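You operate a simulated robot arm through the tools that you are given. There is no shell and no other tool. Be economical: measure what you need, move in short steps, check, and stop when the job is done.

You run a simulated two-armed robot. Do the job below in one go: nothing can be reset, and whatever is moved stays where it is left.

Task
Uncap the yellow valve, hold it steady, open its lever and stand it in the wash tray.
Fine: first lift it out of the blue tray onto the table; its cap goes in the wash tray too. Set down upright: what you pick out.

Only the result counts: the job must be done as asked and must still hold three seconds after the hand-in. Knocking over, shifting, dropping, spilling or breaking anything else fails it. A push-on lid holds only when it is set on centred and level and pressed home; a screw cap is set on level and turned clockwise until tight.

Robot
Two 7-joint arms with two-finger parallel grippers on one trunk, on a base that drives. Base frame: it is fixed to the floor where the robot stands at the start and does not move with it; the origin is under the middle of the robot, x ahead of it, y to its left, z up. Units: mm, degrees, N and s.
The left shoulder is at the start at [60, 143, 824], the right one opposite. With the tool pointing down near the work surface each hand reaches from about 100 to 640 mm from the robot's upright axis, wherever it stands, measured 20 degrees to its own side. Places, roughly: inside of the wash tray [1500, 100, 900]; lever of the yellow valve [900, 100, 1000]; table [1200, 0, 900]; wash tray [1500, 0, 1000]. Payload 1.57 kg a hand.
The tool frame of a hand sits at the grasp point between the pads (the TCP): z along the fingers, y along the line on which they close. The tips reach 30 mm beyond it. The gripper opens to 110 mm. The fingers are 24 mm wide and 12 mm thick; the gripper's body (48 by 112 mm) begins 78 mm behind the TCP.
Orientation is that of the tool frame in the base frame, as a unit quaternion [w, x, y, z]. With the fingers straight down and closing along the base's y, the tool's x points along the base's -x, its y along +y and its z along -z.

Tools
- The arms move only by the tool move_arm. It takes "left_plan", "right_plan" or both (then of equal length, played together; a hand with none holds still); each is a list that holds one entry, the list of rows, each a list of 6 numbers: the shift along the tool's x, y, z in units of 20 mm (1.0 is 20 mm), then the turn, a rotation vector about the tool's x, y, z in units of 8 degrees (1.0 is 8 degrees). In form: [[[dx, dy, dz, wx, wy, wz], ...]]. A call has 1 to 8 rows; each row shifts and turns the commanded pose from where the row before left it, along the tool's axes as they then stand. "left_jaw" and "right_jaw" are, for a hand that has rows, the opening, from 0 (shut) to 1 (fully open), set as the call begins (left out, the last holds). A call with a number of a shift or a turn outside -1 to 1 is refused whole. A row lasts 0.2 s, in which the tool goes at most 50 mm and 8.6 degrees; a call with a longer step from one row to the next is refused whole, and so is a gripper value outside its range. Where a pose cannot be reached the arm comes as near as it can. A force on the tool above 40 N (or 10 N above the force at the start of the call, whichever is more), or a blocked arm, ends the call early, and 0.2 s more pass. Each finger travels about 45 mm/s and halts on what it meets, pressing with about 22 N; the grip force reading is that of the motor and also rises with nothing between the fingers. The clock runs only during rows and for 0.2 s after the last one: add rows that do not move to give the fingers time. The reply holds the time, the measured pose of the TCP, the force on the tool along the base axes, the opening and the grip force, in the units named above and with some noise, with the torque about the TCP (base axes, N m) and any sound that the robot's microphone picked up.
- Cameras (640 x 400 px; columns grow to the right, rows downward): "scene" is now at [53.9, 14.9, 1444.8]; the picture's right is [0.16, -0.99, 0.00], its down [-0.63, -0.10, -0.77] and it looks along [0.76, 0.12, -0.64] (base axes); focal length 248 px, centre (320, 200). "left" rides on the left gripper at [70, -16, -141] in its tool frame; the picture's right is [0.23, 0.97, 0.00], its down [-0.86, 0.20, -0.48] and it looks along [-0.47, 0.11, 0.88] (tool axes); focal length 222 px, centre (320, 200). "right" rides on the right gripper at [70, 16, -141] in its tool frame; the picture's right is [-0.23, 0.97, 0.00], its down [-0.86, -0.20, -0.48] and it looks along [-0.47, -0.11, 0.88] (tool axes); focal length 222 px, centre (320, 200). There is no depth. A picture from a camera that has moved, and an enlarged one, comes with that camera's place and axes in the base frame and with its lens.
- get_image(camera): a new picture of that camera. It takes no simulated time.
- raise_lower(by): slides the trunk up (or, below 0, down) by that many mm; the arms and the scene camera ride with it, the base frame stays. It gives what a move gives, with no picture.
- roll_base(legs): drives the robot by 1 to 6 legs, each [ahead, left, turn to the left] in mm, mm and degrees, along the robot's own axes; the way and the turn of a leg run together, so that a leg with both is an arc; at most 1500 mm and 180 degrees a leg. The arms and the cameras ride along, it lands a little off, and it stops where it bumps. It gives what a move gives.
- head_to(pan, tilt): turns the head with the scene camera to pan (to the left, within 86 degrees either way) and tilt (down, from -29 to 69), counted from straight ahead of the robot. It gives what a move gives.
- enlarge(camera, box): a new picture of the part [left, top, right, bottom] of that camera's present view, enlarged. It takes no simulated time.
- finish_job(): hands the job in; it is judged then, once.

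Work in short steps. Places have to be worked out from the pictures, the camera data and where the tool is seen: move nearer, look again, correct. Check each grasp and each placing, and mend what went wrong. You have 120 turns and 100 pictures in all, those below and enlarged ones among them. Open the grippers and draw the arms clear of the work before you hand the job in, unless the task says otherwise; then end with one line.

The tools are called after "Call:" as name(argument=value, ...) on one line, values as JSON. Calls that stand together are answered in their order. move_arm: Moves the arms, as the interface text tells. Its arguments: {"type":"object","properties":{"left_plan":{"type":"array"},"left_jaw":{"type":"number"},"right_plan":{"type":"array"},"right_jaw":{"type":"number"}},"required":[]} The other tools are called the same way: raise_lower (by) slides the trunk up or down; roll_base (legs) drives the base; head_to (pan, tilt) turns the head that bears the scene camera; get_image (camera) takes a picture; enlarge (camera, box) takes an enlarged picture of a part of a camera's view; finish_job () hands the job in.

At the start:

```text
clock: 0.0
left_position: [482.2, 277.3, 999.3]
left_ee_rot: [0.001, -0.001, 1.0, 0.0]
left_ft_force: [0.4, -0.4, 0.2]
left_ft_torque: [0.02, 0.0, 0.02]
left_width: 110.0
left_finger_force: 0.1
right_position: [451.5, -96.3, 1000.0]
right_ee_rot: [0.0, 0.0, 1.0, 0.0]
right_ft_force: [-0.3, -0.5, 0.2]
right_ft_torque: [0.02, -0.02, 0.01]
right_width: 109.6
right_finger_force: 0.2
trunk travel left (down, up): [-423.0, 167.0]
robot x, y, heading: [4.8, -1.3, -0.1]
head pan, tilt: [9.3, 39.9]
```

scene: 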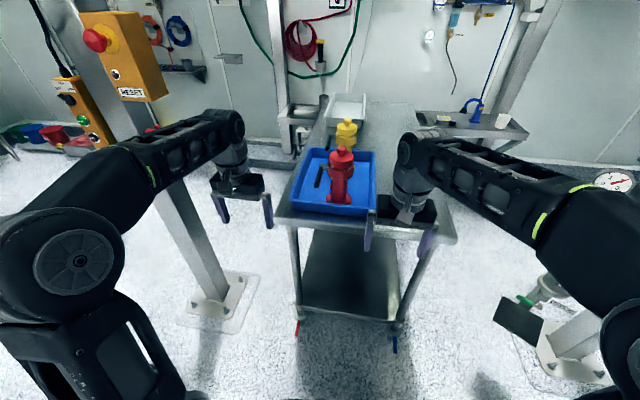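
right: 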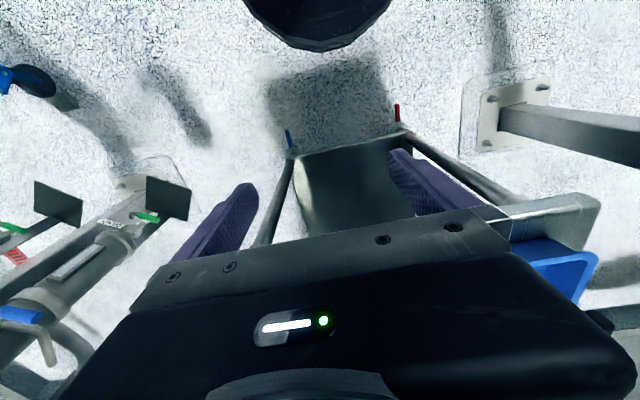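
left: 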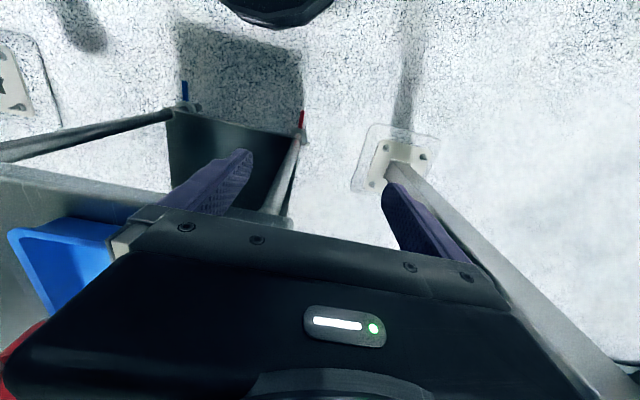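

The blue tray holds a red and a yellow item with the wash tray behind it. I enlarge that region for detail.

Call:
enlarge(camera="scene", box=[270, 80, 430, 230])

```text
2.67 times, centred on (350, 155) of scene
camera zoom: at [53.9, 14.9, 1444.8], right [0.16, -0.99, 0.0], down [-0.63, -0.1, -0.77], along [0.76, 0.12, -0.64], focal length 661 px, centre (240, 320)
```

zoom: 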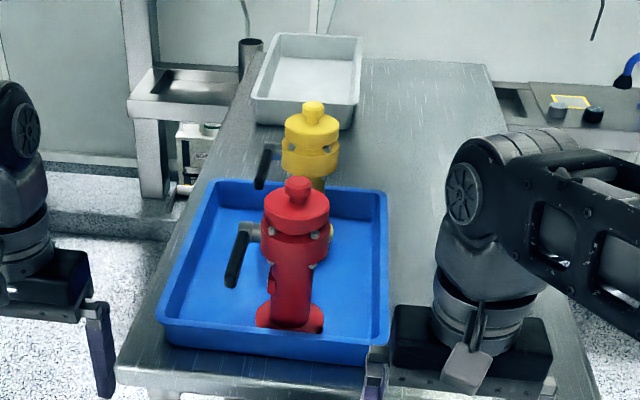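

I estimate the yellow valve at about (870, 50) behind the red one, and the wash tray at about (1510, 90). I need to know what surrounds the table, so I pan the head.

Call:
head_to(pan=45, tilt=30)

Call:
get_image(camera="scene")

Call:
head_to(pan=-40, tilt=30)

Call:
get_image(camera="scene")

Call:
head_to(pan=0, tilt=25)

Call:
get_image(camera="scene")

```text
clock: 1.0
left_position: [482.6, 276.3, 999.7]
left_ee_rot: [0.002, -0.001, 1.0, -0.001]
left_ft_force: [0.5, 0.2, -0.3]
left_ft_torque: [-0.01, -0.01, 0.01]
left_width: 110.0
left_finger_force: 0.1
right_position: [450.6, -96.9, 999.0]
right_ee_rot: [0.0, 0.0, 1.0, 0.0]
right_ft_force: [-0.1, 1.0, 0.1]
right_ft_torque: [-0.03, 0.02, 0.0]
right_width: 109.9
right_finger_force: 0.1
trunk travel left (down, up): [-423.0, 167.0]
robot x, y, heading: [0.3, -0.8, 0.0]
head pan, tilt: [45.0, 30.0]
```

```text
95 pictures are left
camera scene: at [33.9, 65.1, 1460.1], right [0.71, -0.71, 0.0], down [-0.35, -0.35, -0.87], along [0.61, 0.61, -0.5], focal length 248 px, centre (320, 200)
```

scene: 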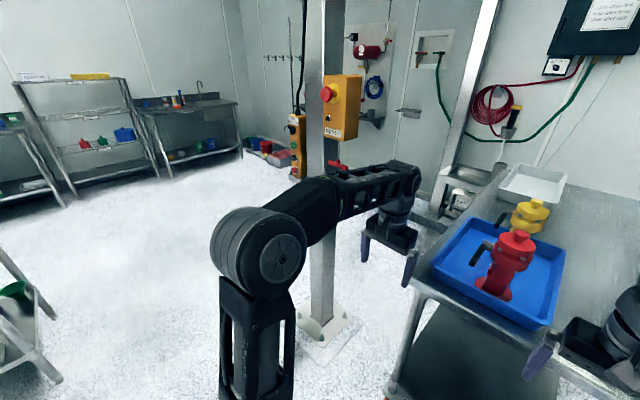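

```text
clock: 2.6
left_position: [481.8, 276.7, 999.2]
left_ee_rot: [0.001, 0.0, 1.0, -0.001]
left_ft_force: [0.6, 0.5, -0.1]
left_ft_torque: [0.02, -0.02, 0.02]
left_width: 109.9
left_finger_force: 0.2
right_position: [450.8, -96.7, 1002.0]
right_ee_rot: [0.0, 0.0, 1.0, 0.0]
right_ft_force: [-0.1, 0.3, 0.2]
right_ft_torque: [-0.02, -0.01, 0.04]
right_width: 110.0
right_finger_force: 0.0
trunk travel left (down, up): [-423.0, 167.0]
robot x, y, heading: [-0.6, -1.3, 0.1]
head pan, tilt: [-40.0, 30.0]
```

```text
94 pictures are left
camera scene: at [39.3, -56.9, 1460.1], right [-0.64, -0.77, 0.0], down [-0.38, 0.32, -0.87], along [0.66, -0.56, -0.5], focal length 248 px, centre (320, 200)
```

scene: 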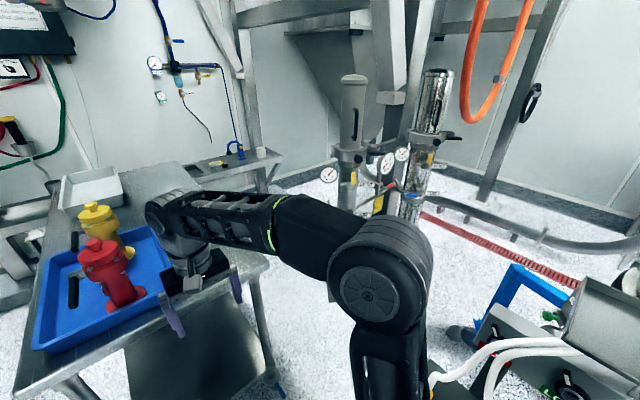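

```text
clock: 3.7
left_position: [481.7, 276.9, 998.7]
left_ee_rot: [0.001, -0.001, 1.0, 0.0]
left_ft_force: [-0.4, 0.0, 0.4]
left_ft_torque: [0.05, 0.02, -0.02]
left_width: 110.1
left_finger_force: 0.0
right_position: [450.8, -96.7, 999.5]
right_ee_rot: [0.0, 0.0, 1.0, 0.0]
right_ft_force: [1.0, 0.3, -0.4]
right_ft_torque: [0.02, 0.02, 0.0]
right_width: 109.9
right_finger_force: 0.1
trunk travel left (down, up): [-423.0, 167.0]
robot x, y, heading: [2.6, -1.7, 0.1]
head pan, tilt: [0.0, 25.0]
```

```text
93 pictures are left
camera scene: at [62.1, 1.2, 1468.0], right [0.0, -1.0, 0.0], down [-0.42, 0.0, -0.91], along [0.91, 0.0, -0.42], focal length 248 px, centre (320, 200)
```

scene: 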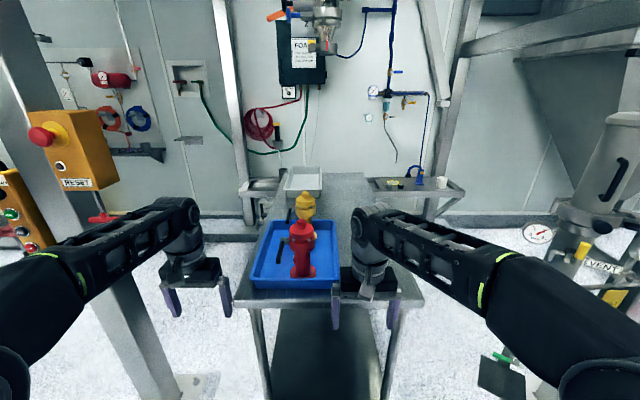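

The table spans about x 590–1750, y −310…240. There is a post at about (690, 640), and the left side looks open beyond it. I'll drive around the post to the table's left side and face it.

Call:
roll_base(legs=[[-150, 0, 0], [0, 1400, 0], [0, 0, -90]])

Call:
head_to(pan=50, tilt=30)

Call:
get_image(camera="scene")

```text
clock: 11.5
left_position: [309.2, 1669.5, 1000.5]
left_ee_rot: [0.0, -0.022, 1.0, -0.001]
left_ft_force: [-0.1, -0.5, 0.2]
left_ft_torque: [0.03, 0.0, 0.0]
left_width: 110.0
left_finger_force: 0.0
right_position: [295.4, 1294.6, 999.7]
right_ee_rot: [0.001, -0.021, 1.0, 0.0]
right_ft_force: [0.0, 0.7, -0.3]
right_ft_torque: [0.02, 0.03, 0.04]
right_width: 110.1
right_finger_force: 0.0
trunk travel left (down, up): [-423.0, 167.0]
robot x, y, heading: [-160.2, 1374.2, 2.4]
head pan, tilt: [0.0, 25.0]
stopped in leg 2: the robot was blocked; the commanded pose is now the measured one
```

```text
clock: 12.7
left_position: [309.1, 1670.2, 999.6]
left_ee_rot: [0.001, -0.021, 1.0, -0.001]
left_ft_force: [-0.4, 0.4, -0.1]
left_ft_torque: [-0.02, -0.01, 0.0]
left_width: 110.0
left_finger_force: 0.0
right_position: [294.5, 1295.3, 998.6]
right_ee_rot: [0.0, -0.023, 1.0, 0.0]
right_ft_force: [0.5, -0.5, -0.8]
right_ft_torque: [-0.02, -0.03, 0.0]
right_width: 110.0
right_finger_force: 0.0
trunk travel left (down, up): [-423.0, 167.0]
robot x, y, heading: [-156.6, 1374.5, 2.4]
head pan, tilt: [50.0, 30.0]
```

```text
92 pictures are left
camera scene: at [-135.0, 1445.2, 1460.1], right [0.79, -0.61, 0.0], down [-0.31, -0.4, -0.87], along [0.53, 0.69, -0.5], focal length 248 px, centre (320, 200)
```

scene: 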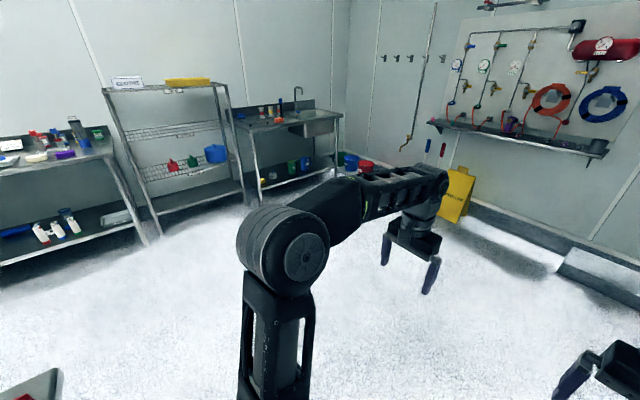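

Blocked at y≈1374, probably by the stool to the left. I ease away from it, drive ahead, then turn to face the table from its left.

Call:
roll_base(legs=[[30, -60, 0], [1130, 0, 0], [0, 0, -92]])

Call:
head_to(pan=0, tilt=30)

Call:
get_image(camera="scene")

```text
clock: 23.2
left_position: [1284.8, 870.4, 1000.5]
left_ee_rot: [0.0, 0.719, 0.695, -0.001]
left_ft_force: [-0.1, -0.8, 0.6]
left_ft_torque: [0.02, 0.0, 0.0]
left_width: 110.2
left_finger_force: 0.0
right_position: [912.1, 914.4, 1000.1]
right_ee_rot: [0.001, 0.719, 0.695, 0.0]
right_ft_force: [0.5, 0.7, 0.6]
right_ft_torque: [0.03, 0.0, 0.02]
right_width: 109.6
right_finger_force: 0.1
trunk travel left (down, up): [-423.0, 167.0]
robot x, y, heading: [1022.5, 1365.7, -92.0]
head pan, tilt: [50.0, 30.0]
```

```text
clock: 24.4
left_position: [1284.6, 869.3, 1000.5]
left_ee_rot: [0.001, 0.719, 0.695, 0.0]
left_ft_force: [-0.6, 1.3, 0.4]
left_ft_torque: [-0.03, 0.0, -0.03]
left_width: 110.0
left_finger_force: 0.1
right_position: [912.4, 913.8, 999.8]
right_ee_rot: [0.0, 0.719, 0.695, 0.0]
right_ft_force: [0.0, 0.0, 0.4]
right_ft_torque: [-0.05, 0.01, -0.03]
right_width: 110.1
right_finger_force: 0.0
trunk travel left (down, up): [-423.0, 167.0]
robot x, y, heading: [1025.6, 1359.7, -92.0]
head pan, tilt: [0.0, 30.0]
```

```text
91 pictures are left
camera scene: at [1022.5, 1302.0, 1460.1], right [-1.0, 0.03, 0.0], down [0.02, 0.5, -0.87], along [-0.03, -0.87, -0.5], focal length 248 px, centre (320, 200)
```

scene: 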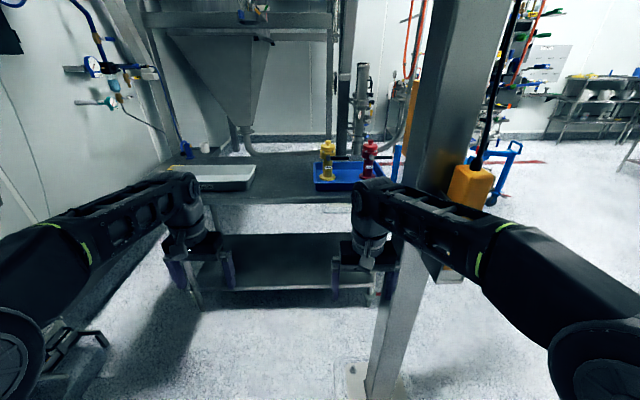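

The post at (738, 631) would foul the right elbow. I shift to x≈1230, straighten the heading and advance partway.

Call:
roll_base(legs=[[0, 210, 0], [0, 0, 2], [500, 0, 0]])

Call:
head_to(pan=-20, tilt=45)

Call:
get_image(camera="scene")

```text
clock: 28.9
left_position: [1506.8, 379.0, 998.5]
left_ee_rot: [0.0, 0.709, 0.705, -0.001]
left_ft_force: [-0.1, -0.7, 0.2]
left_ft_torque: [-0.02, -0.01, -0.03]
left_width: 109.9
left_finger_force: 0.1
right_position: [1133.6, 413.6, 999.4]
right_ee_rot: [0.0, 0.71, 0.704, 0.0]
right_ft_force: [-0.5, 0.4, -0.4]
right_ft_torque: [-0.01, 0.0, 0.0]
right_width: 110.0
right_finger_force: 0.1
trunk travel left (down, up): [-423.0, 167.0]
robot x, y, heading: [1233.8, 866.7, -90.2]
head pan, tilt: [0.0, 30.0]
```

```text
clock: 29.7
left_position: [1506.6, 379.5, 1000.1]
left_ee_rot: [0.0, 0.709, 0.705, -0.001]
left_ft_force: [-0.8, 0.8, -0.1]
left_ft_torque: [0.03, -0.01, 0.03]
left_width: 110.1
left_finger_force: 0.0
right_position: [1132.6, 411.2, 999.2]
right_ee_rot: [0.0, 0.709, 0.705, 0.0]
right_ft_force: [-0.1, -0.6, -0.3]
right_ft_torque: [-0.01, 0.01, -0.03]
right_width: 110.3
right_finger_force: 0.0
trunk travel left (down, up): [-423.0, 167.0]
robot x, y, heading: [1231.8, 865.2, -90.4]
head pan, tilt: [-20.0, 45.0]
```

```text
90 pictures are left
camera scene: at [1204.1, 818.2, 1437.5], right [-0.94, 0.35, 0.0], down [0.25, 0.66, -0.71], along [-0.25, -0.66, -0.71], focal length 248 px, centre (320, 200)
```

scene: 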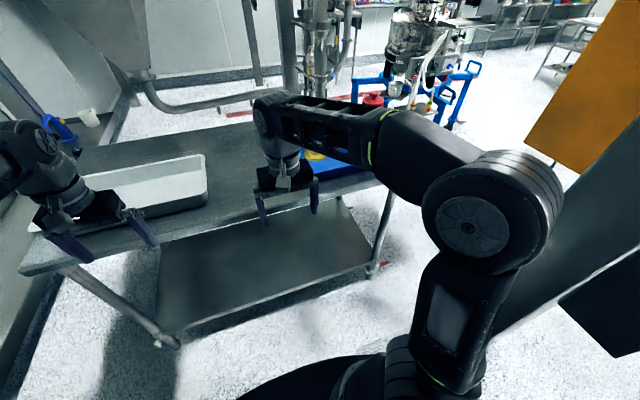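

The table top looks to be around z≈855 with its edge at y≈258. Before advancing I look down to judge the clearance between base and table.

Call:
head_to(pan=0, tilt=69)

Call:
get_image(camera="scene")

```text
clock: 30.6
left_position: [1506.1, 380.1, 1001.4]
left_ee_rot: [0.001, 0.709, 0.705, -0.001]
left_ft_force: [0.3, 0.5, 0.1]
left_ft_torque: [-0.02, 0.03, 0.01]
left_width: 110.1
left_finger_force: 0.0
right_position: [1131.6, 412.6, 999.9]
right_ee_rot: [0.0, 0.71, 0.704, 0.0]
right_ft_force: [0.0, -0.4, 1.6]
right_ft_torque: [-0.04, 0.03, 0.05]
right_width: 109.9
right_finger_force: 0.0
trunk travel left (down, up): [-423.0, 167.0]
robot x, y, heading: [1233.0, 861.9, -90.2]
head pan, tilt: [0.0, 68.8]
```

```text
89 pictures are left
camera scene: at [1231.9, 838.5, 1408.7], right [-1.0, 0.01, 0.0], down [0.01, 0.93, -0.36], along [0.0, -0.36, -0.93], focal length 248 px, centre (320, 200)
```

scene: 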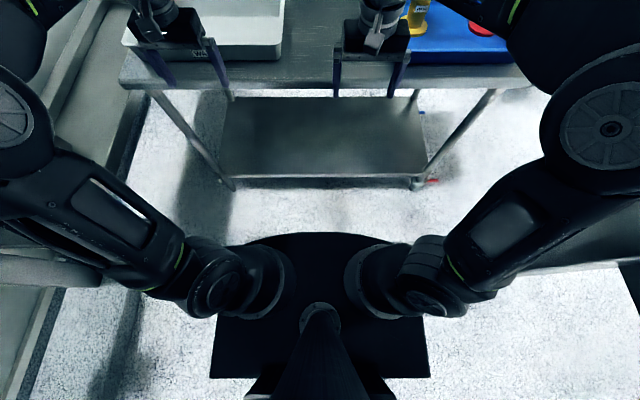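

The table edge is y≈265 and the base front lies about 280 mm ahead of the axis. I'll advance 270 mm, ease slightly right, then look at the yellow valve.

Call:
roll_base(legs=[[270, 0, 0], [0, -40, 0]])

Call:
head_to(pan=-25, tilt=50)

Call:
get_image(camera="scene")

```text
clock: 33.1
left_position: [1470.1, 113.2, 1000.5]
left_ee_rot: [0.0, 0.71, 0.704, -0.002]
left_ft_force: [-0.9, -0.3, 0.6]
left_ft_torque: [0.0, 0.02, 0.01]
left_width: 110.0
left_finger_force: 0.0
right_position: [1097.7, 145.9, 999.8]
right_ee_rot: [0.0, 0.71, 0.704, -0.002]
right_ft_force: [0.3, 0.2, -0.6]
right_ft_torque: [-0.05, 0.03, 0.01]
right_width: 110.0
right_finger_force: 0.0
trunk travel left (down, up): [-423.0, 167.0]
robot x, y, heading: [1195.3, 597.7, -90.3]
head pan, tilt: [0.0, 68.8]
stopped in leg 2: the robot was blocked; the commanded pose is now the measured one
```

```text
clock: 34.0
left_position: [1470.3, 113.7, 1000.2]
left_ee_rot: [0.0, 0.711, 0.703, 0.0]
left_ft_force: [-0.2, -0.2, -0.3]
left_ft_torque: [-0.04, 0.0, 0.02]
left_width: 109.7
left_finger_force: 0.0
right_position: [1096.6, 145.1, 1000.4]
right_ee_rot: [0.001, 0.711, 0.703, -0.001]
right_ft_force: [0.3, 0.6, -0.4]
right_ft_torque: [-0.02, 0.0, -0.01]
right_width: 110.0
right_finger_force: 0.0
trunk travel left (down, up): [-423.0, 167.0]
robot x, y, heading: [1192.3, 599.0, -90.1]
head pan, tilt: [-25.0, 50.0]
```

```text
88 pictures are left
camera scene: at [1164.5, 558.1, 1430.5], right [-0.9, 0.43, 0.0], down [0.33, 0.69, -0.64], along [-0.27, -0.58, -0.77], focal length 248 px, centre (320, 200)
```

scene: 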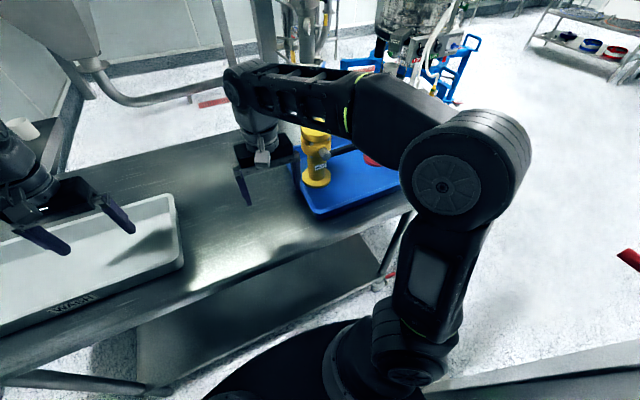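

The roll right stopped against the post foot. I have x=1192, which is enough, with the valve 597 mm from the axis. I back off 12 mm and enlarge the view of the valve.

Call:
roll_base(legs=[[0, 12, 0]])

Call:
enlarge(camera="scene", box=[270, 110, 430, 220])

Call:
get_image(camera="right")

```text
clock: 34.7
left_position: [1482.4, 112.4, 1000.2]
left_ee_rot: [0.0, 0.711, 0.703, -0.001]
left_ft_force: [0.2, 0.7, 0.0]
left_ft_torque: [-0.01, 0.01, 0.02]
left_width: 110.0
left_finger_force: 0.2
right_position: [1108.4, 145.7, 999.9]
right_ee_rot: [0.001, 0.711, 0.703, -0.001]
right_ft_force: [0.2, -0.2, 0.6]
right_ft_torque: [-0.01, 0.03, -0.02]
right_width: 109.9
right_finger_force: 0.0
trunk travel left (down, up): [-423.0, 167.0]
robot x, y, heading: [1207.7, 596.1, -90.4]
head pan, tilt: [-25.0, 50.0]
```

```text
3.64 times, centred on (350, 165) of scene
camera zoom: at [1177.6, 558.0, 1430.6], right [-0.9, 0.43, 0.0], down [0.33, 0.69, -0.64], along [-0.28, -0.58, -0.77], focal length 901 px, centre (211, 327)
```

zoom: 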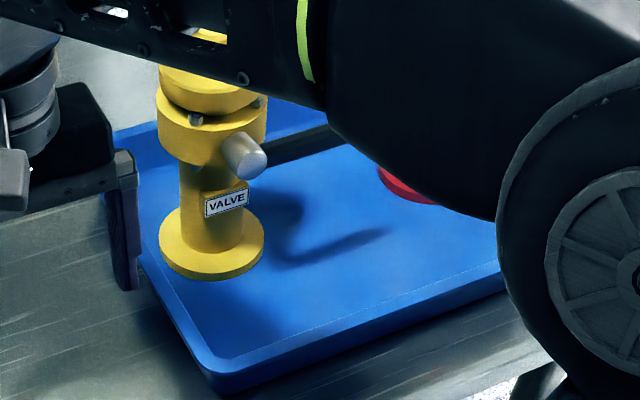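

```text
86 pictures are left
camera right: at [1125.6, 214.8, 1140.9], right [0.97, -0.24, 0.0], down [-0.21, -0.85, 0.48], along [-0.11, -0.47, -0.88], focal length 222 px, centre (320, 200)
```

right: 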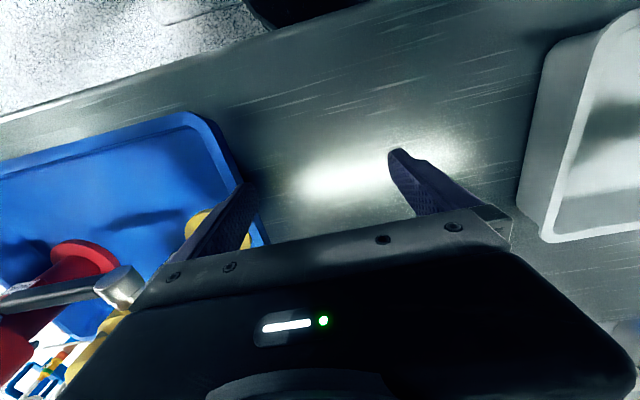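

The lever is a bar on a stem facing +y and points to −x. My right forearm hides the rest, so I'll pull the right hand back and bring the left hand over as a camera.

Call:
move_arm(left_plan=[[[0, -1, -0.5, 0, 0, 0], [0, -1, -0.5, 0, 0, 0], [0, -1, -0.5, 0, 0, 0], [0, -1, -0.5, 0, 0, 0], [0, -1, -0.5, 0, 0, 0], [0, -1, 0, 0, 0, 0], [0, -1, 0, 0, 0, 0], [0, -1, 0, 0, 0, 0]]], right_plan=[[[1, 0, -0.6, 0, 0, 0], [1, 0, -0.6, 0, 0, 0], [1, 0, -0.6, 0, 0, 0], [1, 0, -0.6, 0, 0, 0], [1, 0, -0.6, 0, 0, 0], [1, 0, -0.6, 0, 0, 0], [1, 0, -0.6, 0, 0, 0], [1, 0, -0.6, 0, 0, 0]]])

Call:
move_arm(left_plan=[[[0, -1, 0, 0, 0, 1], [0, -1, 0, 0, 0, 1], [0, -1, 0, 0, 0, 1], [0, -1, 0, 0, 0, 1], [0, -1, 0, 0, 0, 1], [0, -1, 0, 0, 0, 1], [0, 0, 0, 0, 0, 1], [0, 0, 0, 0, 0, 1]]])

Call:
get_image(camera="scene")

```text
clock: 36.5
left_position: [1399.9, 112.3, 1008.5]
left_ee_rot: [-0.001, 0.71, 0.704, 0.0]
left_ft_force: [-0.3, 0.3, -0.6]
left_ft_torque: [0.01, 0.02, -0.01]
left_width: 110.0
left_finger_force: 0.0
left hand out of reach, approached as far as the arm can: row 2, 3, 4, 5
right_position: [1109.7, 191.4, 1024.1]
right_ee_rot: [0.003, 0.711, 0.704, -0.002]
right_ft_force: [0.5, -0.1, 0.3]
right_ft_torque: [0.0, -0.01, 0.0]
right_width: 110.0
right_finger_force: 0.2
right hand out of reach, approached as far as the arm can: row 2, 4, 5, 6, 7, 8
trunk travel left (down, up): [-423.0, 167.0]
robot x, y, heading: [1208.3, 594.8, -90.2]
head pan, tilt: [-25.0, 50.0]
```

```text
clock: 38.3
left_position: [1291.0, 152.3, 1008.5]
left_ee_rot: [0.001, 0.976, 0.219, 0.0]
left_ft_force: [-0.1, -0.1, 0.4]
left_ft_torque: [0.03, -0.02, 0.0]
left_width: 110.0
left_finger_force: 0.1
right_position: [1108.6, 191.7, 1024.8]
right_ee_rot: [0.003, 0.711, 0.704, -0.002]
right_ft_force: [0.4, 0.4, -1.0]
right_ft_torque: [0.0, -0.04, 0.0]
right_width: 109.9
right_finger_force: 0.1
trunk travel left (down, up): [-423.0, 167.0]
robot x, y, heading: [1208.7, 595.7, -90.1]
head pan, tilt: [-25.0, 50.0]
```

```text
85 pictures are left
camera scene: at [1176.4, 558.0, 1430.6], right [-0.9, 0.43, 0.0], down [0.33, 0.69, -0.64], along [-0.28, -0.58, -0.77], focal length 248 px, centre (320, 200)
```

scene: 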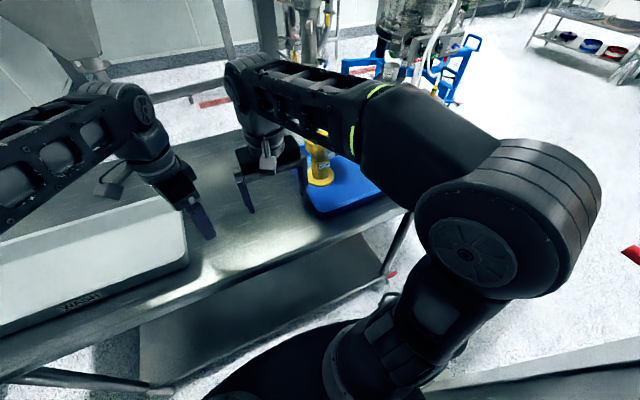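

The arms reach their upper limit near z≈1010–1025 at this trunk height. I raise the trunk by 150 mm to get working height and continue.

Call:
raise_lower(by=150)

Call:
move_arm(right_plan=[[[1, 0, 0, 0, 0, 0], [1, 0, 0, 0, 0, 0], [1, 0, 0, 0, 0, 0], [1, 0, 0, 0, 0, 0], [1, 0, 0, 0, 0, 0]]], left_plan=[[[0, 0, 0, 0, -1, 1], [0, 0, 0, 0, -1, 1], [0, 0, 0, 0, -1, 1], [0, 0, 0, 0, -1, 0], [0, 0, 0, 0, -1, 0]]])

Call:
get_image(camera="left")

Call:
get_image(camera="scene")

```text
clock: 40.1
left_position: [1291.0, 153.9, 1157.3]
left_ee_rot: [0.001, 0.975, 0.22, 0.0]
left_ft_force: [0.3, 0.9, 0.0]
left_ft_torque: [0.01, 0.02, -0.02]
left_width: 109.7
left_finger_force: 0.1
right_position: [1108.4, 191.8, 1175.7]
right_ee_rot: [0.002, 0.711, 0.703, -0.001]
right_ft_force: [-0.2, -0.6, -0.4]
right_ft_torque: [0.02, 0.0, -0.01]
right_width: 110.3
right_finger_force: 0.1
trunk travel left (down, up): [-573.0, 17.0]
robot x, y, heading: [1210.0, 595.8, -90.1]
head pan, tilt: [-25.0, 50.0]
```

```text
refused: row 1 steps farther than a row can; nothing moved
```

```text
84 pictures are left
camera left: at [1348.6, 200.0, 1299.7], right [0.62, -0.78, 0.0], down [-0.69, -0.55, 0.48], along [-0.37, -0.3, -0.88], focal length 222 px, centre (320, 200)
```

left: 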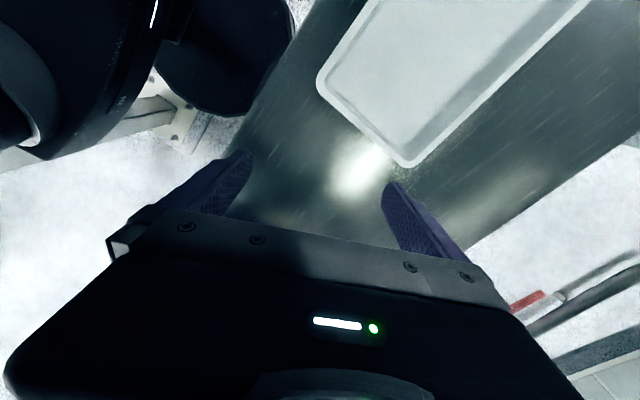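

```text
83 pictures are left
camera scene: at [1176.4, 557.9, 1580.5], right [-0.9, 0.43, 0.0], down [0.33, 0.69, -0.64], along [-0.28, -0.58, -0.77], focal length 248 px, centre (320, 200)
```

scene: 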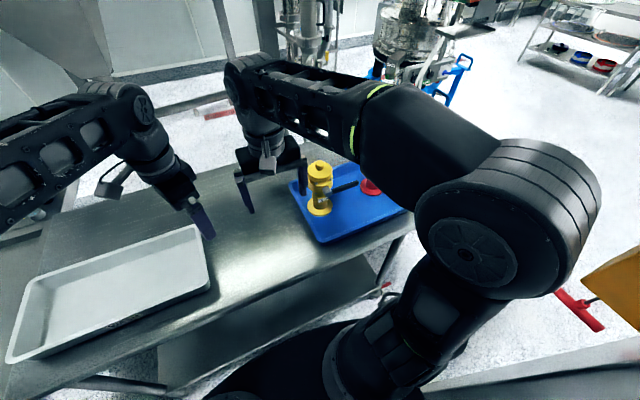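

The valve is visible now. I enlarge it.

Call:
enlarge(camera="scene", box=[290, 145, 410, 225])

```text
5.00 times, centred on (350, 185) of scene
camera zoom: at [1176.4, 557.9, 1580.5], right [-0.9, 0.43, 0.0], down [0.33, 0.69, -0.64], along [-0.28, -0.58, -0.77], focal length 1239 px, centre (170, 275)
```

zoom: 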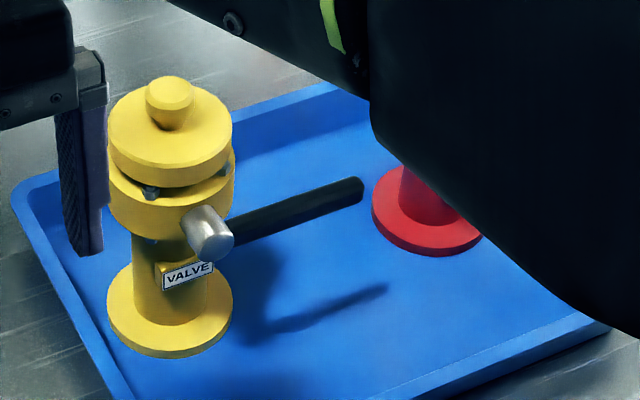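

I judge the valve axis at (931, 49). It has a cap disc at z≈1028–1055 with a knob to 1077, a collar at 971–1014, and the lever at y≈105 pointing −x. I'll bring the right hand over it for a top grasp on collar and cap, closing along x.

Call:
move_arm(right_plan=[[[-0.8, -1, 0.15, 0, 0, 0], [-0.8, -1, 0.15, 0, 0, 0], [-0.8, -1, 0.15, 0, 0, 0], [-0.8, -1, 0.15, 0, 0, 0], [-0.8, -1, 0.15, 0, 0, 0], [-0.8, -1, 0.15, 0, 0, 0], [-0.8, -1, 0.15, 0, 0, 0], [-0.8, -1, 0.15, 0, 0, 0]]], right_jaw=1)

Call:
get_image(camera="right")

Call:
get_image(camera="scene")

```text
clock: 41.9
left_position: [1292.3, 152.3, 1159.4]
left_ee_rot: [0.002, 0.976, 0.22, -0.001]
left_ft_force: [0.3, -0.9, -0.2]
left_ft_torque: [0.0, 0.0, -0.02]
left_width: 110.2
left_finger_force: 0.0
right_position: [974.5, 83.9, 1153.6]
right_ee_rot: [0.004, 0.711, 0.703, -0.003]
right_ft_force: [0.6, -0.4, -0.5]
right_ft_torque: [0.0, -0.03, 0.0]
right_width: 110.2
right_finger_force: 0.0
right hand out of reach, approached as far as the arm can: row 7, 8
trunk travel left (down, up): [-573.0, 17.0]
robot x, y, heading: [1208.5, 597.9, -90.3]
head pan, tilt: [-25.0, 50.0]
```

```text
81 pictures are left
camera right: at [990.7, 154.8, 1294.5], right [0.97, -0.24, 0.0], down [-0.21, -0.85, 0.49], along [-0.11, -0.47, -0.87], focal length 222 px, centre (320, 200)
```

right: 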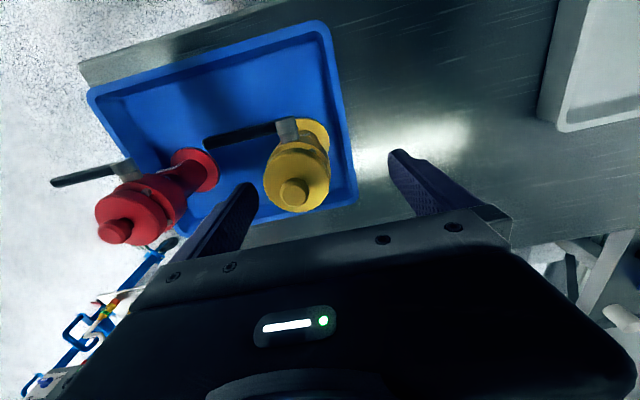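

```text
80 pictures are left
camera scene: at [1176.5, 557.9, 1580.6], right [-0.9, 0.43, 0.0], down [0.33, 0.69, -0.64], along [-0.28, -0.58, -0.77], focal length 248 px, centre (320, 200)
```

scene: 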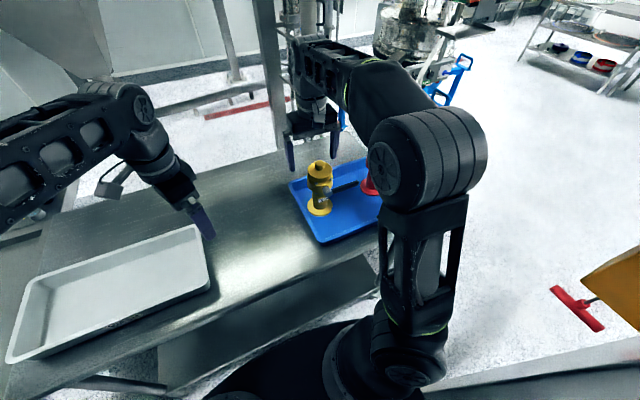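

The knob measures at (936, 51), which agrees. The arm is short of reach at this height, so I raise the trunk 17 mm and creep the base ahead 25 mm.

Call:
raise_lower(by=17)

Call:
roll_base(legs=[[25, 0, 0]])

Call:
move_arm(right_plan=[[[0, 0, 1, 0, 0, 0], [0, 0, 1, 0, 0, 0], [-0.2, -0.8, 0, 0, 0, 0], [-0.2, -0.8, 0, 0, 0, 0], [0, 0, 0, 0, 0, 0]]])

```text
clock: 42.5
left_position: [1290.5, 153.6, 1175.7]
left_ee_rot: [0.001, 0.976, 0.219, 0.0]
left_ft_force: [0.2, -0.4, -0.1]
left_ft_torque: [0.0, -0.04, 0.03]
left_width: 110.2
left_finger_force: 0.1
right_position: [973.4, 83.8, 1171.0]
right_ee_rot: [0.004, 0.711, 0.703, -0.003]
right_ft_force: [-0.6, -0.9, -0.3]
right_ft_torque: [0.04, -0.02, 0.0]
right_width: 109.9
right_finger_force: 0.1
trunk travel left (down, up): [-590.0, 0.0]
robot x, y, heading: [1210.0, 598.3, -90.2]
head pan, tilt: [-25.0, 50.0]
```

```text
clock: 43.3
left_position: [1291.5, 127.2, 1175.1]
left_ee_rot: [-0.001, 0.976, 0.22, 0.0]
left_ft_force: [0.1, -0.3, -0.4]
left_ft_torque: [0.01, 0.01, 0.02]
left_width: 110.2
left_finger_force: 0.0
right_position: [974.5, 57.9, 1170.5]
right_ee_rot: [0.003, 0.711, 0.703, -0.002]
right_ft_force: [-0.9, -0.8, 0.5]
right_ft_torque: [0.05, 0.0, 0.01]
right_width: 109.8
right_finger_force: 0.0
trunk travel left (down, up): [-590.0, 0.0]
robot x, y, heading: [1210.0, 571.8, -90.2]
head pan, tilt: [-25.0, 50.0]
```

```text
clock: 44.5
left_position: [1291.5, 128.9, 1175.9]
left_ee_rot: [0.001, 0.976, 0.22, 0.0]
left_ft_force: [0.4, -0.5, -0.2]
left_ft_torque: [-0.03, -0.03, 0.01]
left_width: 110.2
left_finger_force: 0.0
right_position: [942.3, 51.9, 1132.4]
right_ee_rot: [0.004, 0.711, 0.703, -0.003]
right_ft_force: [0.8, 0.3, 0.3]
right_ft_torque: [0.0, 0.0, 0.0]
right_width: 109.8
right_finger_force: 0.1
trunk travel left (down, up): [-590.0, 0.0]
robot x, y, heading: [1206.9, 568.2, -90.6]
head pan, tilt: [-25.0, 50.0]
```

The hand now reaches. I move −x 8 mm and check the centring in the wrist camera before descending.

Call:
move_arm(right_plan=[[[-0.1, -0.4, 0, 0, 0, 0], [0, 0, 0, 0, 0, 0]]])

Call:
enlarge(camera="right", box=[160, 80, 480, 280])

```text
clock: 45.1
left_position: [1292.9, 128.7, 1176.2]
left_ee_rot: [0.001, 0.976, 0.22, 0.0]
left_ft_force: [-0.1, -0.5, -0.2]
left_ft_torque: [-0.05, 0.01, 0.0]
left_width: 110.2
left_finger_force: 0.1
right_position: [934.4, 49.3, 1131.6]
right_ee_rot: [0.004, 0.711, 0.703, -0.001]
right_ft_force: [-0.2, 0.1, 0.2]
right_ft_torque: [0.01, 0.0, 0.01]
right_width: 110.2
right_finger_force: 0.1
trunk travel left (down, up): [-590.0, 0.0]
robot x, y, heading: [1208.3, 574.3, -90.5]
head pan, tilt: [-25.0, 50.0]
```

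```text
2.00 times, centred on (320, 180) of right
camera zoom: at [951.2, 119.9, 1271.4], right [0.97, -0.24, 0.0], down [-0.21, -0.85, 0.49], along [-0.11, -0.47, -0.87], focal length 444 px, centre (320, 240)
```

zoom: 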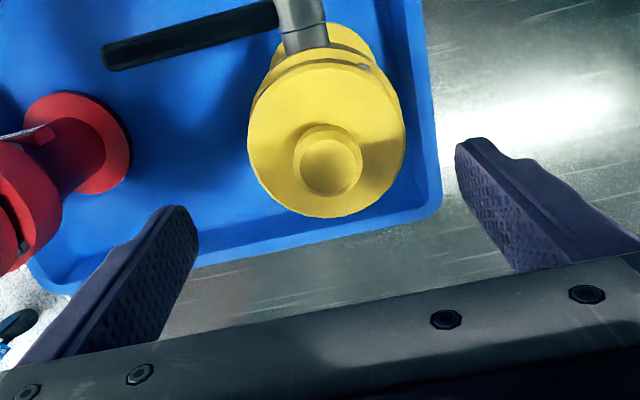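

Refined valve axis is about (939, 54), and the lever bar at y≈117 is well clear of the fingers. I shift +4/+4 mm and descend to z≈1003.

Call:
move_arm(right_plan=[[[0.2, 0.2, 0, 0, 0, 0], [0, 0, 1, 0, 0, 0], [0, 0, 1, 0, 0, 0], [0, 0, 1, 0, 0, 0], [0, 0, 1, 0, 0, 0], [0, 0, 1, 0, 0, 0], [0, 0, 1, 0, 0, 0], [0, 0, 0.3, 0, 0, 0]]])

Call:
get_image(camera="right")

Call:
enlarge(camera="scene", box=[260, 120, 400, 220])

```text
clock: 47.0
left_position: [1291.6, 131.2, 1176.2]
left_ee_rot: [0.002, 0.975, 0.22, -0.002]
left_ft_force: [0.3, -0.7, 0.3]
left_ft_torque: [0.02, 0.01, 0.0]
left_width: 110.3
left_finger_force: 0.0
right_position: [938.8, 51.8, 1013.5]
right_ee_rot: [0.011, 0.711, 0.703, -0.011]
right_ft_force: [0.3, 7.4, 27.5]
right_ft_torque: [-0.33, -0.02, 0.0]
right_width: 109.8
right_finger_force: 0.1
trunk travel left (down, up): [-590.0, 0.0]
robot x, y, heading: [1208.6, 568.1, -90.5]
head pan, tilt: [-25.0, 50.0]
stopped in row 8 (right hand): the force on the tool passed its limit at 47 N (the readings are from after the stop); the commanded pose is now the measured one
```

```text
78 pictures are left
camera right: at [954.7, 124.4, 1152.4], right [0.97, -0.24, 0.01], down [-0.21, -0.84, 0.5], along [-0.11, -0.49, -0.86], focal length 222 px, centre (320, 200)
```

right: 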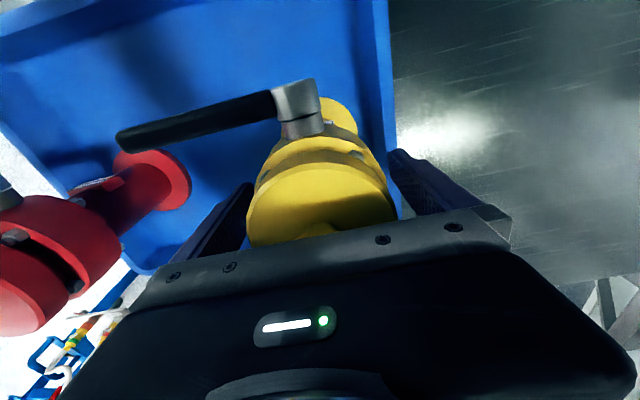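

```text
4.00 times, centred on (330, 170) of scene
camera zoom: at [1177.0, 536.6, 1597.9], right [-0.9, 0.43, 0.0], down [0.33, 0.69, -0.64], along [-0.28, -0.58, -0.76], focal length 991 px, centre (280, 320)
```

zoom: 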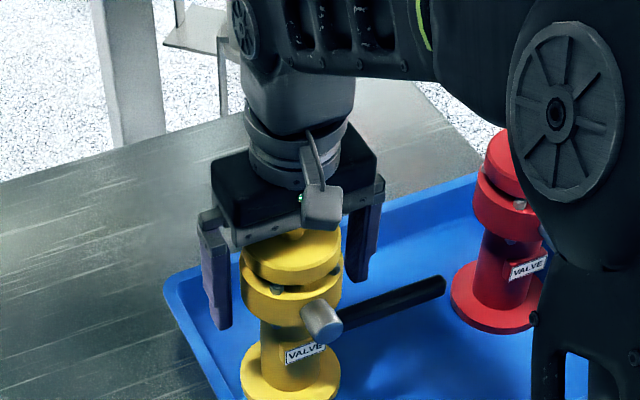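

The palm touched the knob, so the knob top is about z≈1090. I back up 5 mm and close the jaws on the collar.

Call:
move_arm(right_plan=[[[0, 0, -0.25, 0, 0, 0], [0, 0, 0, 0, 0, 0]]])

Call:
move_arm(right_plan=[[[0, 0, 0, 0, 0, 0], [0, 0, 0, 0, 0, 0], [0, 0, 0, 0, 0, 0], [0, 0, 0, 0, 0, 0]]], right_jaw=0)

Call:
enlarge(camera="scene", box=[260, 120, 400, 220])

```text
clock: 47.6
left_position: [1291.8, 129.2, 1175.6]
left_ee_rot: [0.001, 0.976, 0.22, -0.001]
left_ft_force: [-0.2, 0.2, 0.1]
left_ft_torque: [0.04, -0.03, 0.01]
left_width: 110.0
left_finger_force: 0.0
right_position: [938.8, 52.8, 1013.5]
right_ee_rot: [0.009, 0.711, 0.704, -0.007]
right_ft_force: [1.3, 1.6, 5.8]
right_ft_torque: [-0.04, 0.05, 0.0]
right_width: 109.8
right_finger_force: 0.0
trunk travel left (down, up): [-590.0, 0.0]
robot x, y, heading: [1206.9, 571.8, -90.4]
head pan, tilt: [-25.0, 50.0]
```

```text
clock: 48.6
left_position: [1291.1, 130.0, 1176.0]
left_ee_rot: [0.002, 0.975, 0.22, -0.001]
left_ft_force: [-0.4, -0.6, -0.2]
left_ft_torque: [0.01, 0.01, 0.02]
left_width: 110.0
left_finger_force: 0.2
right_position: [938.2, 50.6, 1014.5]
right_ee_rot: [0.008, 0.71, 0.704, -0.008]
right_ft_force: [2.9, -0.2, 2.2]
right_ft_torque: [-0.03, -0.04, -0.04]
right_width: 81.8
right_finger_force: 21.9
trunk travel left (down, up): [-590.0, 0.0]
robot x, y, heading: [1211.6, 572.8, -90.5]
head pan, tilt: [-25.0, 50.0]
```

```text
4.00 times, centred on (330, 170) of scene
camera zoom: at [1176.7, 533.8, 1597.5], right [-0.9, 0.43, 0.0], down [0.33, 0.69, -0.64], along [-0.28, -0.58, -0.77], focal length 991 px, centre (280, 320)
```

zoom: 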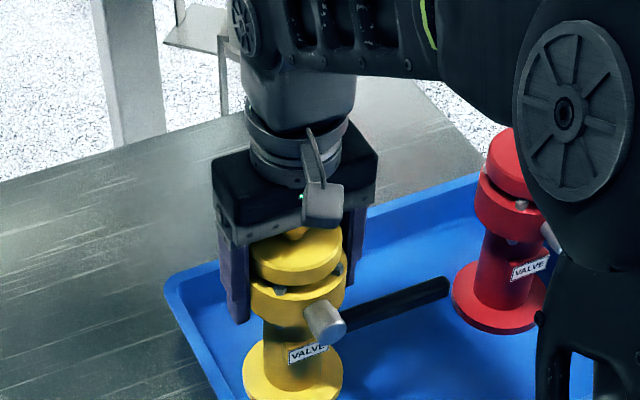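

Gripped at 81.8 mm with the fingers overlapping the collar. I lift 40 mm gently and check.

Call:
move_arm(right_plan=[[[0, 0, -0.5, 0, 0, 0], [0, 0, -0.5, 0, 0, 0], [0, 0, -0.5, 0, 0, 0], [0, 0, -0.5, 0, 0, 0], [0, 0, 0, 0, 0, 0]]])

Call:
enlarge(camera="scene", box=[260, 120, 400, 220])

```text
clock: 49.8
left_position: [1290.5, 128.7, 1174.2]
left_ee_rot: [0.001, 0.976, 0.219, 0.0]
left_ft_force: [0.3, 0.0, -0.3]
left_ft_torque: [-0.03, -0.01, 0.01]
left_width: 109.9
left_finger_force: 0.1
right_position: [938.3, 50.9, 1054.4]
right_ee_rot: [0.008, 0.711, 0.703, -0.006]
right_ft_force: [-0.1, 1.2, -8.0]
right_ft_torque: [-0.09, -0.02, 0.0]
right_width: 81.6
right_finger_force: 22.1
trunk travel left (down, up): [-590.0, 0.0]
robot x, y, heading: [1210.9, 575.9, -90.2]
head pan, tilt: [-25.0, 50.0]
```

```text
4.00 times, centred on (330, 170) of scene
camera zoom: at [1175.8, 533.0, 1597.5], right [-0.9, 0.43, 0.0], down [0.33, 0.69, -0.64], along [-0.28, -0.58, -0.77], focal length 991 px, centre (280, 320)
```

zoom: 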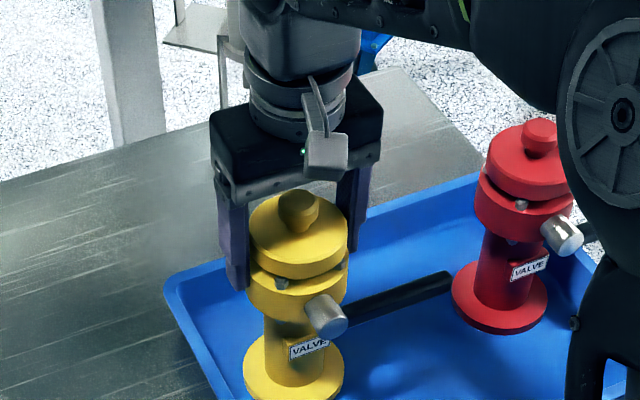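

The valve base has not moved in the picture, so the smooth top grip slipped up. I'll release it. Instead the left hand will grip the tube under the collar from the +x side, so the collar rests over the fingers. I retreat the right hand and turn the left.

Call:
move_arm(right_plan=[[[0, 0, 0, 0, 0, 0], [0, 0, 0, 0, 0, 0], [0, 0, 0, 0, 0, 0], [0, 0, -1, 0, 0, 0], [0, 0, -1, 0, 0, 0], [0, 0, -1, 0, 0, 0], [0, 0, -1, 0, 0, 0], [0, 0, -0.5, 0, 0, 0]]], right_jaw=1, left_plan=[[[0, 0, 0, 0, 0, 1], [0, 0, 0, 0, 0, 1], [0, 0, 0, 0, 0, 1], [0, 0, 0, 0, -1, 0], [0, 0, 0, 0, -1, 0], [0, 0, 0, 0, -1, 0], [0, 0, 0, 0, -1, 0], [0, 0, 0, 0, -1, 0]]])

Call:
move_arm(right_plan=[[[1, 0, 0, 0, 0, 0], [1, 0, 0, 0, 0, 0], [1, 0, 0, 0, 0, 0], [1, 0, 0, 0, 0, 0], [1, 0, 0, 0, 0, 0], [1, 0, 0, 0, 0, 0]]], left_plan=[[[0, 0, 0, 0, -1, 0], [0, 0, 0, 0, -1, 0], [0, 0, 0, 0, 0, 0], [0, 0, 0, 0, 0, 0], [0, 0, 0, 0, 0, 0], [0, 0, 0, 0, 0, 0]]])

Call:
get_image(camera="left")

Call:
get_image(camera="scene")

```text
clock: 51.6
left_position: [1291.1, 128.4, 1176.5]
left_ee_rot: [0.005, 0.939, 0.01, -0.343]
left_ft_force: [-0.2, -0.2, -0.4]
left_ft_torque: [-0.02, 0.02, 0.04]
left_width: 110.0
left_finger_force: 0.0
right_position: [938.8, 53.8, 1144.5]
right_ee_rot: [0.009, 0.711, 0.704, -0.008]
right_ft_force: [0.1, 1.0, 0.5]
right_ft_torque: [-0.02, 0.0, -0.02]
right_width: 109.9
right_finger_force: 0.0
trunk travel left (down, up): [-590.0, 0.0]
robot x, y, heading: [1209.7, 577.9, -90.5]
head pan, tilt: [-25.0, 50.0]
```

```text
clock: 53.0
left_position: [1291.2, 130.1, 1174.9]
left_ee_rot: [0.007, 0.883, 0.01, -0.469]
left_ft_force: [-0.2, -0.4, 0.1]
left_ft_torque: [0.03, -0.01, -0.02]
left_width: 110.0
left_finger_force: 0.1
right_position: [936.7, 175.1, 1143.5]
right_ee_rot: [0.009, 0.71, 0.704, -0.009]
right_ft_force: [0.5, -0.1, 0.3]
right_ft_torque: [-0.03, 0.01, -0.03]
right_width: 110.0
right_finger_force: 0.0
trunk travel left (down, up): [-590.0, 0.0]
robot x, y, heading: [1212.9, 569.7, -90.2]
head pan, tilt: [-25.0, 50.0]
```

```text
74 pictures are left
camera left: at [1447.7, 151.3, 1197.0], right [0.15, -0.97, -0.19], down [-0.08, -0.2, 0.98], along [-0.99, -0.13, -0.1], focal length 222 px, centre (320, 200)
```

left: 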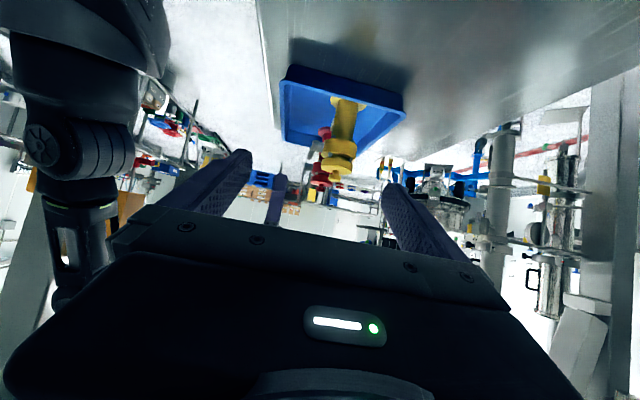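

```text
73 pictures are left
camera scene: at [1176.1, 534.5, 1597.6], right [-0.9, 0.43, 0.0], down [0.33, 0.69, -0.64], along [-0.28, -0.58, -0.77], focal length 248 px, centre (320, 200)
```

scene: 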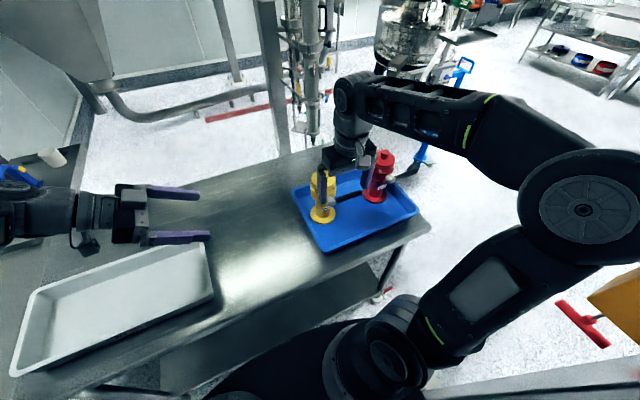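

The left hand is tilted 56° toward −x. I approach the tube along the finger direction, stopping short to check alignment.

Call:
move_arm(left_plan=[[[0, 0.5, 1, 0, 0, 0], [0, 0.5, 1, 0, 0, 0], [0, 0.5, 1, 0, 0, 0], [0, 0.5, 1, 0, 0, 0], [0, 0.5, 1, 0, 0, 0], [0, 0.5, 1, 0, 0, 0], [0, 0.5, 1, 0, 0, 0], [0, 0.35, 1, 0, 0, 0]]])

Call:
move_arm(left_plan=[[[0, 0, 1, 0, 0, 0], [0, 0, 1, 0, 0, 0], [0, 0, 1, 0, 0, 0], [0, 0, 1, 0, 0, 0], [0, 0, 1, 0, 0, 0], [0, 0, 1, 0, 0, 0], [0, 0, 0, 0, 0, 0]]])

Call:
get_image(camera="left")

Call:
enlarge(camera="scene", box=[240, 130, 400, 230])

```text
clock: 54.8
left_position: [1161.7, 47.2, 1084.5]
left_ee_rot: [0.007, 0.883, 0.011, -0.47]
left_ft_force: [0.5, 0.0, 0.6]
left_ft_torque: [0.0, -0.01, 0.01]
left_width: 109.9
left_finger_force: 0.0
right_position: [937.7, 173.0, 1141.5]
right_ee_rot: [0.009, 0.71, 0.704, -0.007]
right_ft_force: [0.2, -1.1, 0.0]
right_ft_torque: [0.0, 0.04, -0.01]
right_width: 109.9
right_finger_force: 0.0
trunk travel left (down, up): [-590.0, 0.0]
robot x, y, heading: [1211.8, 574.5, -90.1]
head pan, tilt: [-25.0, 50.0]
```

```text
clock: 56.4
left_position: [1061.7, 46.3, 1019.3]
left_ee_rot: [0.007, 0.882, 0.011, -0.47]
left_ft_force: [-0.1, -0.1, 0.0]
left_ft_torque: [-0.02, 0.0, -0.01]
left_width: 110.3
left_finger_force: 0.0
right_position: [938.5, 173.2, 1141.9]
right_ee_rot: [0.009, 0.712, 0.702, -0.008]
right_ft_force: [-0.5, 0.6, -0.6]
right_ft_torque: [-0.03, 0.0, -0.01]
right_width: 110.0
right_finger_force: 0.0
trunk travel left (down, up): [-590.0, 0.0]
robot x, y, heading: [1209.6, 569.9, -90.4]
head pan, tilt: [-25.0, 50.0]
```

```text
72 pictures are left
camera left: at [1218.6, 68.3, 1040.3], right [0.15, -0.97, -0.19], down [-0.08, -0.2, 0.98], along [-0.99, -0.13, -0.1], focal length 222 px, centre (320, 200)
```

left: 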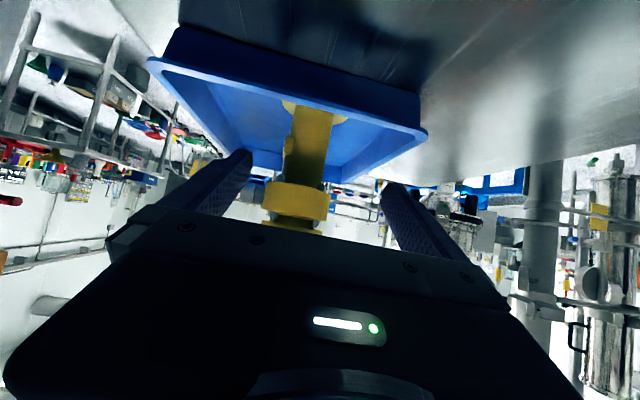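

```text
4.00 times, centred on (320, 180) of scene
camera zoom: at [1176.3, 533.9, 1597.6], right [-0.9, 0.43, 0.0], down [0.33, 0.69, -0.64], along [-0.28, -0.58, -0.77], focal length 991 px, centre (320, 280)
```

zoom: 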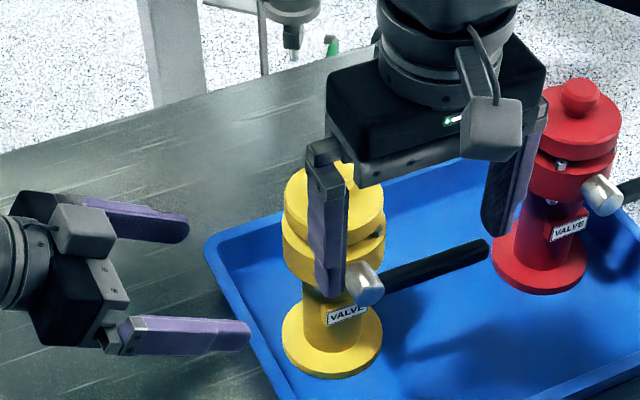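

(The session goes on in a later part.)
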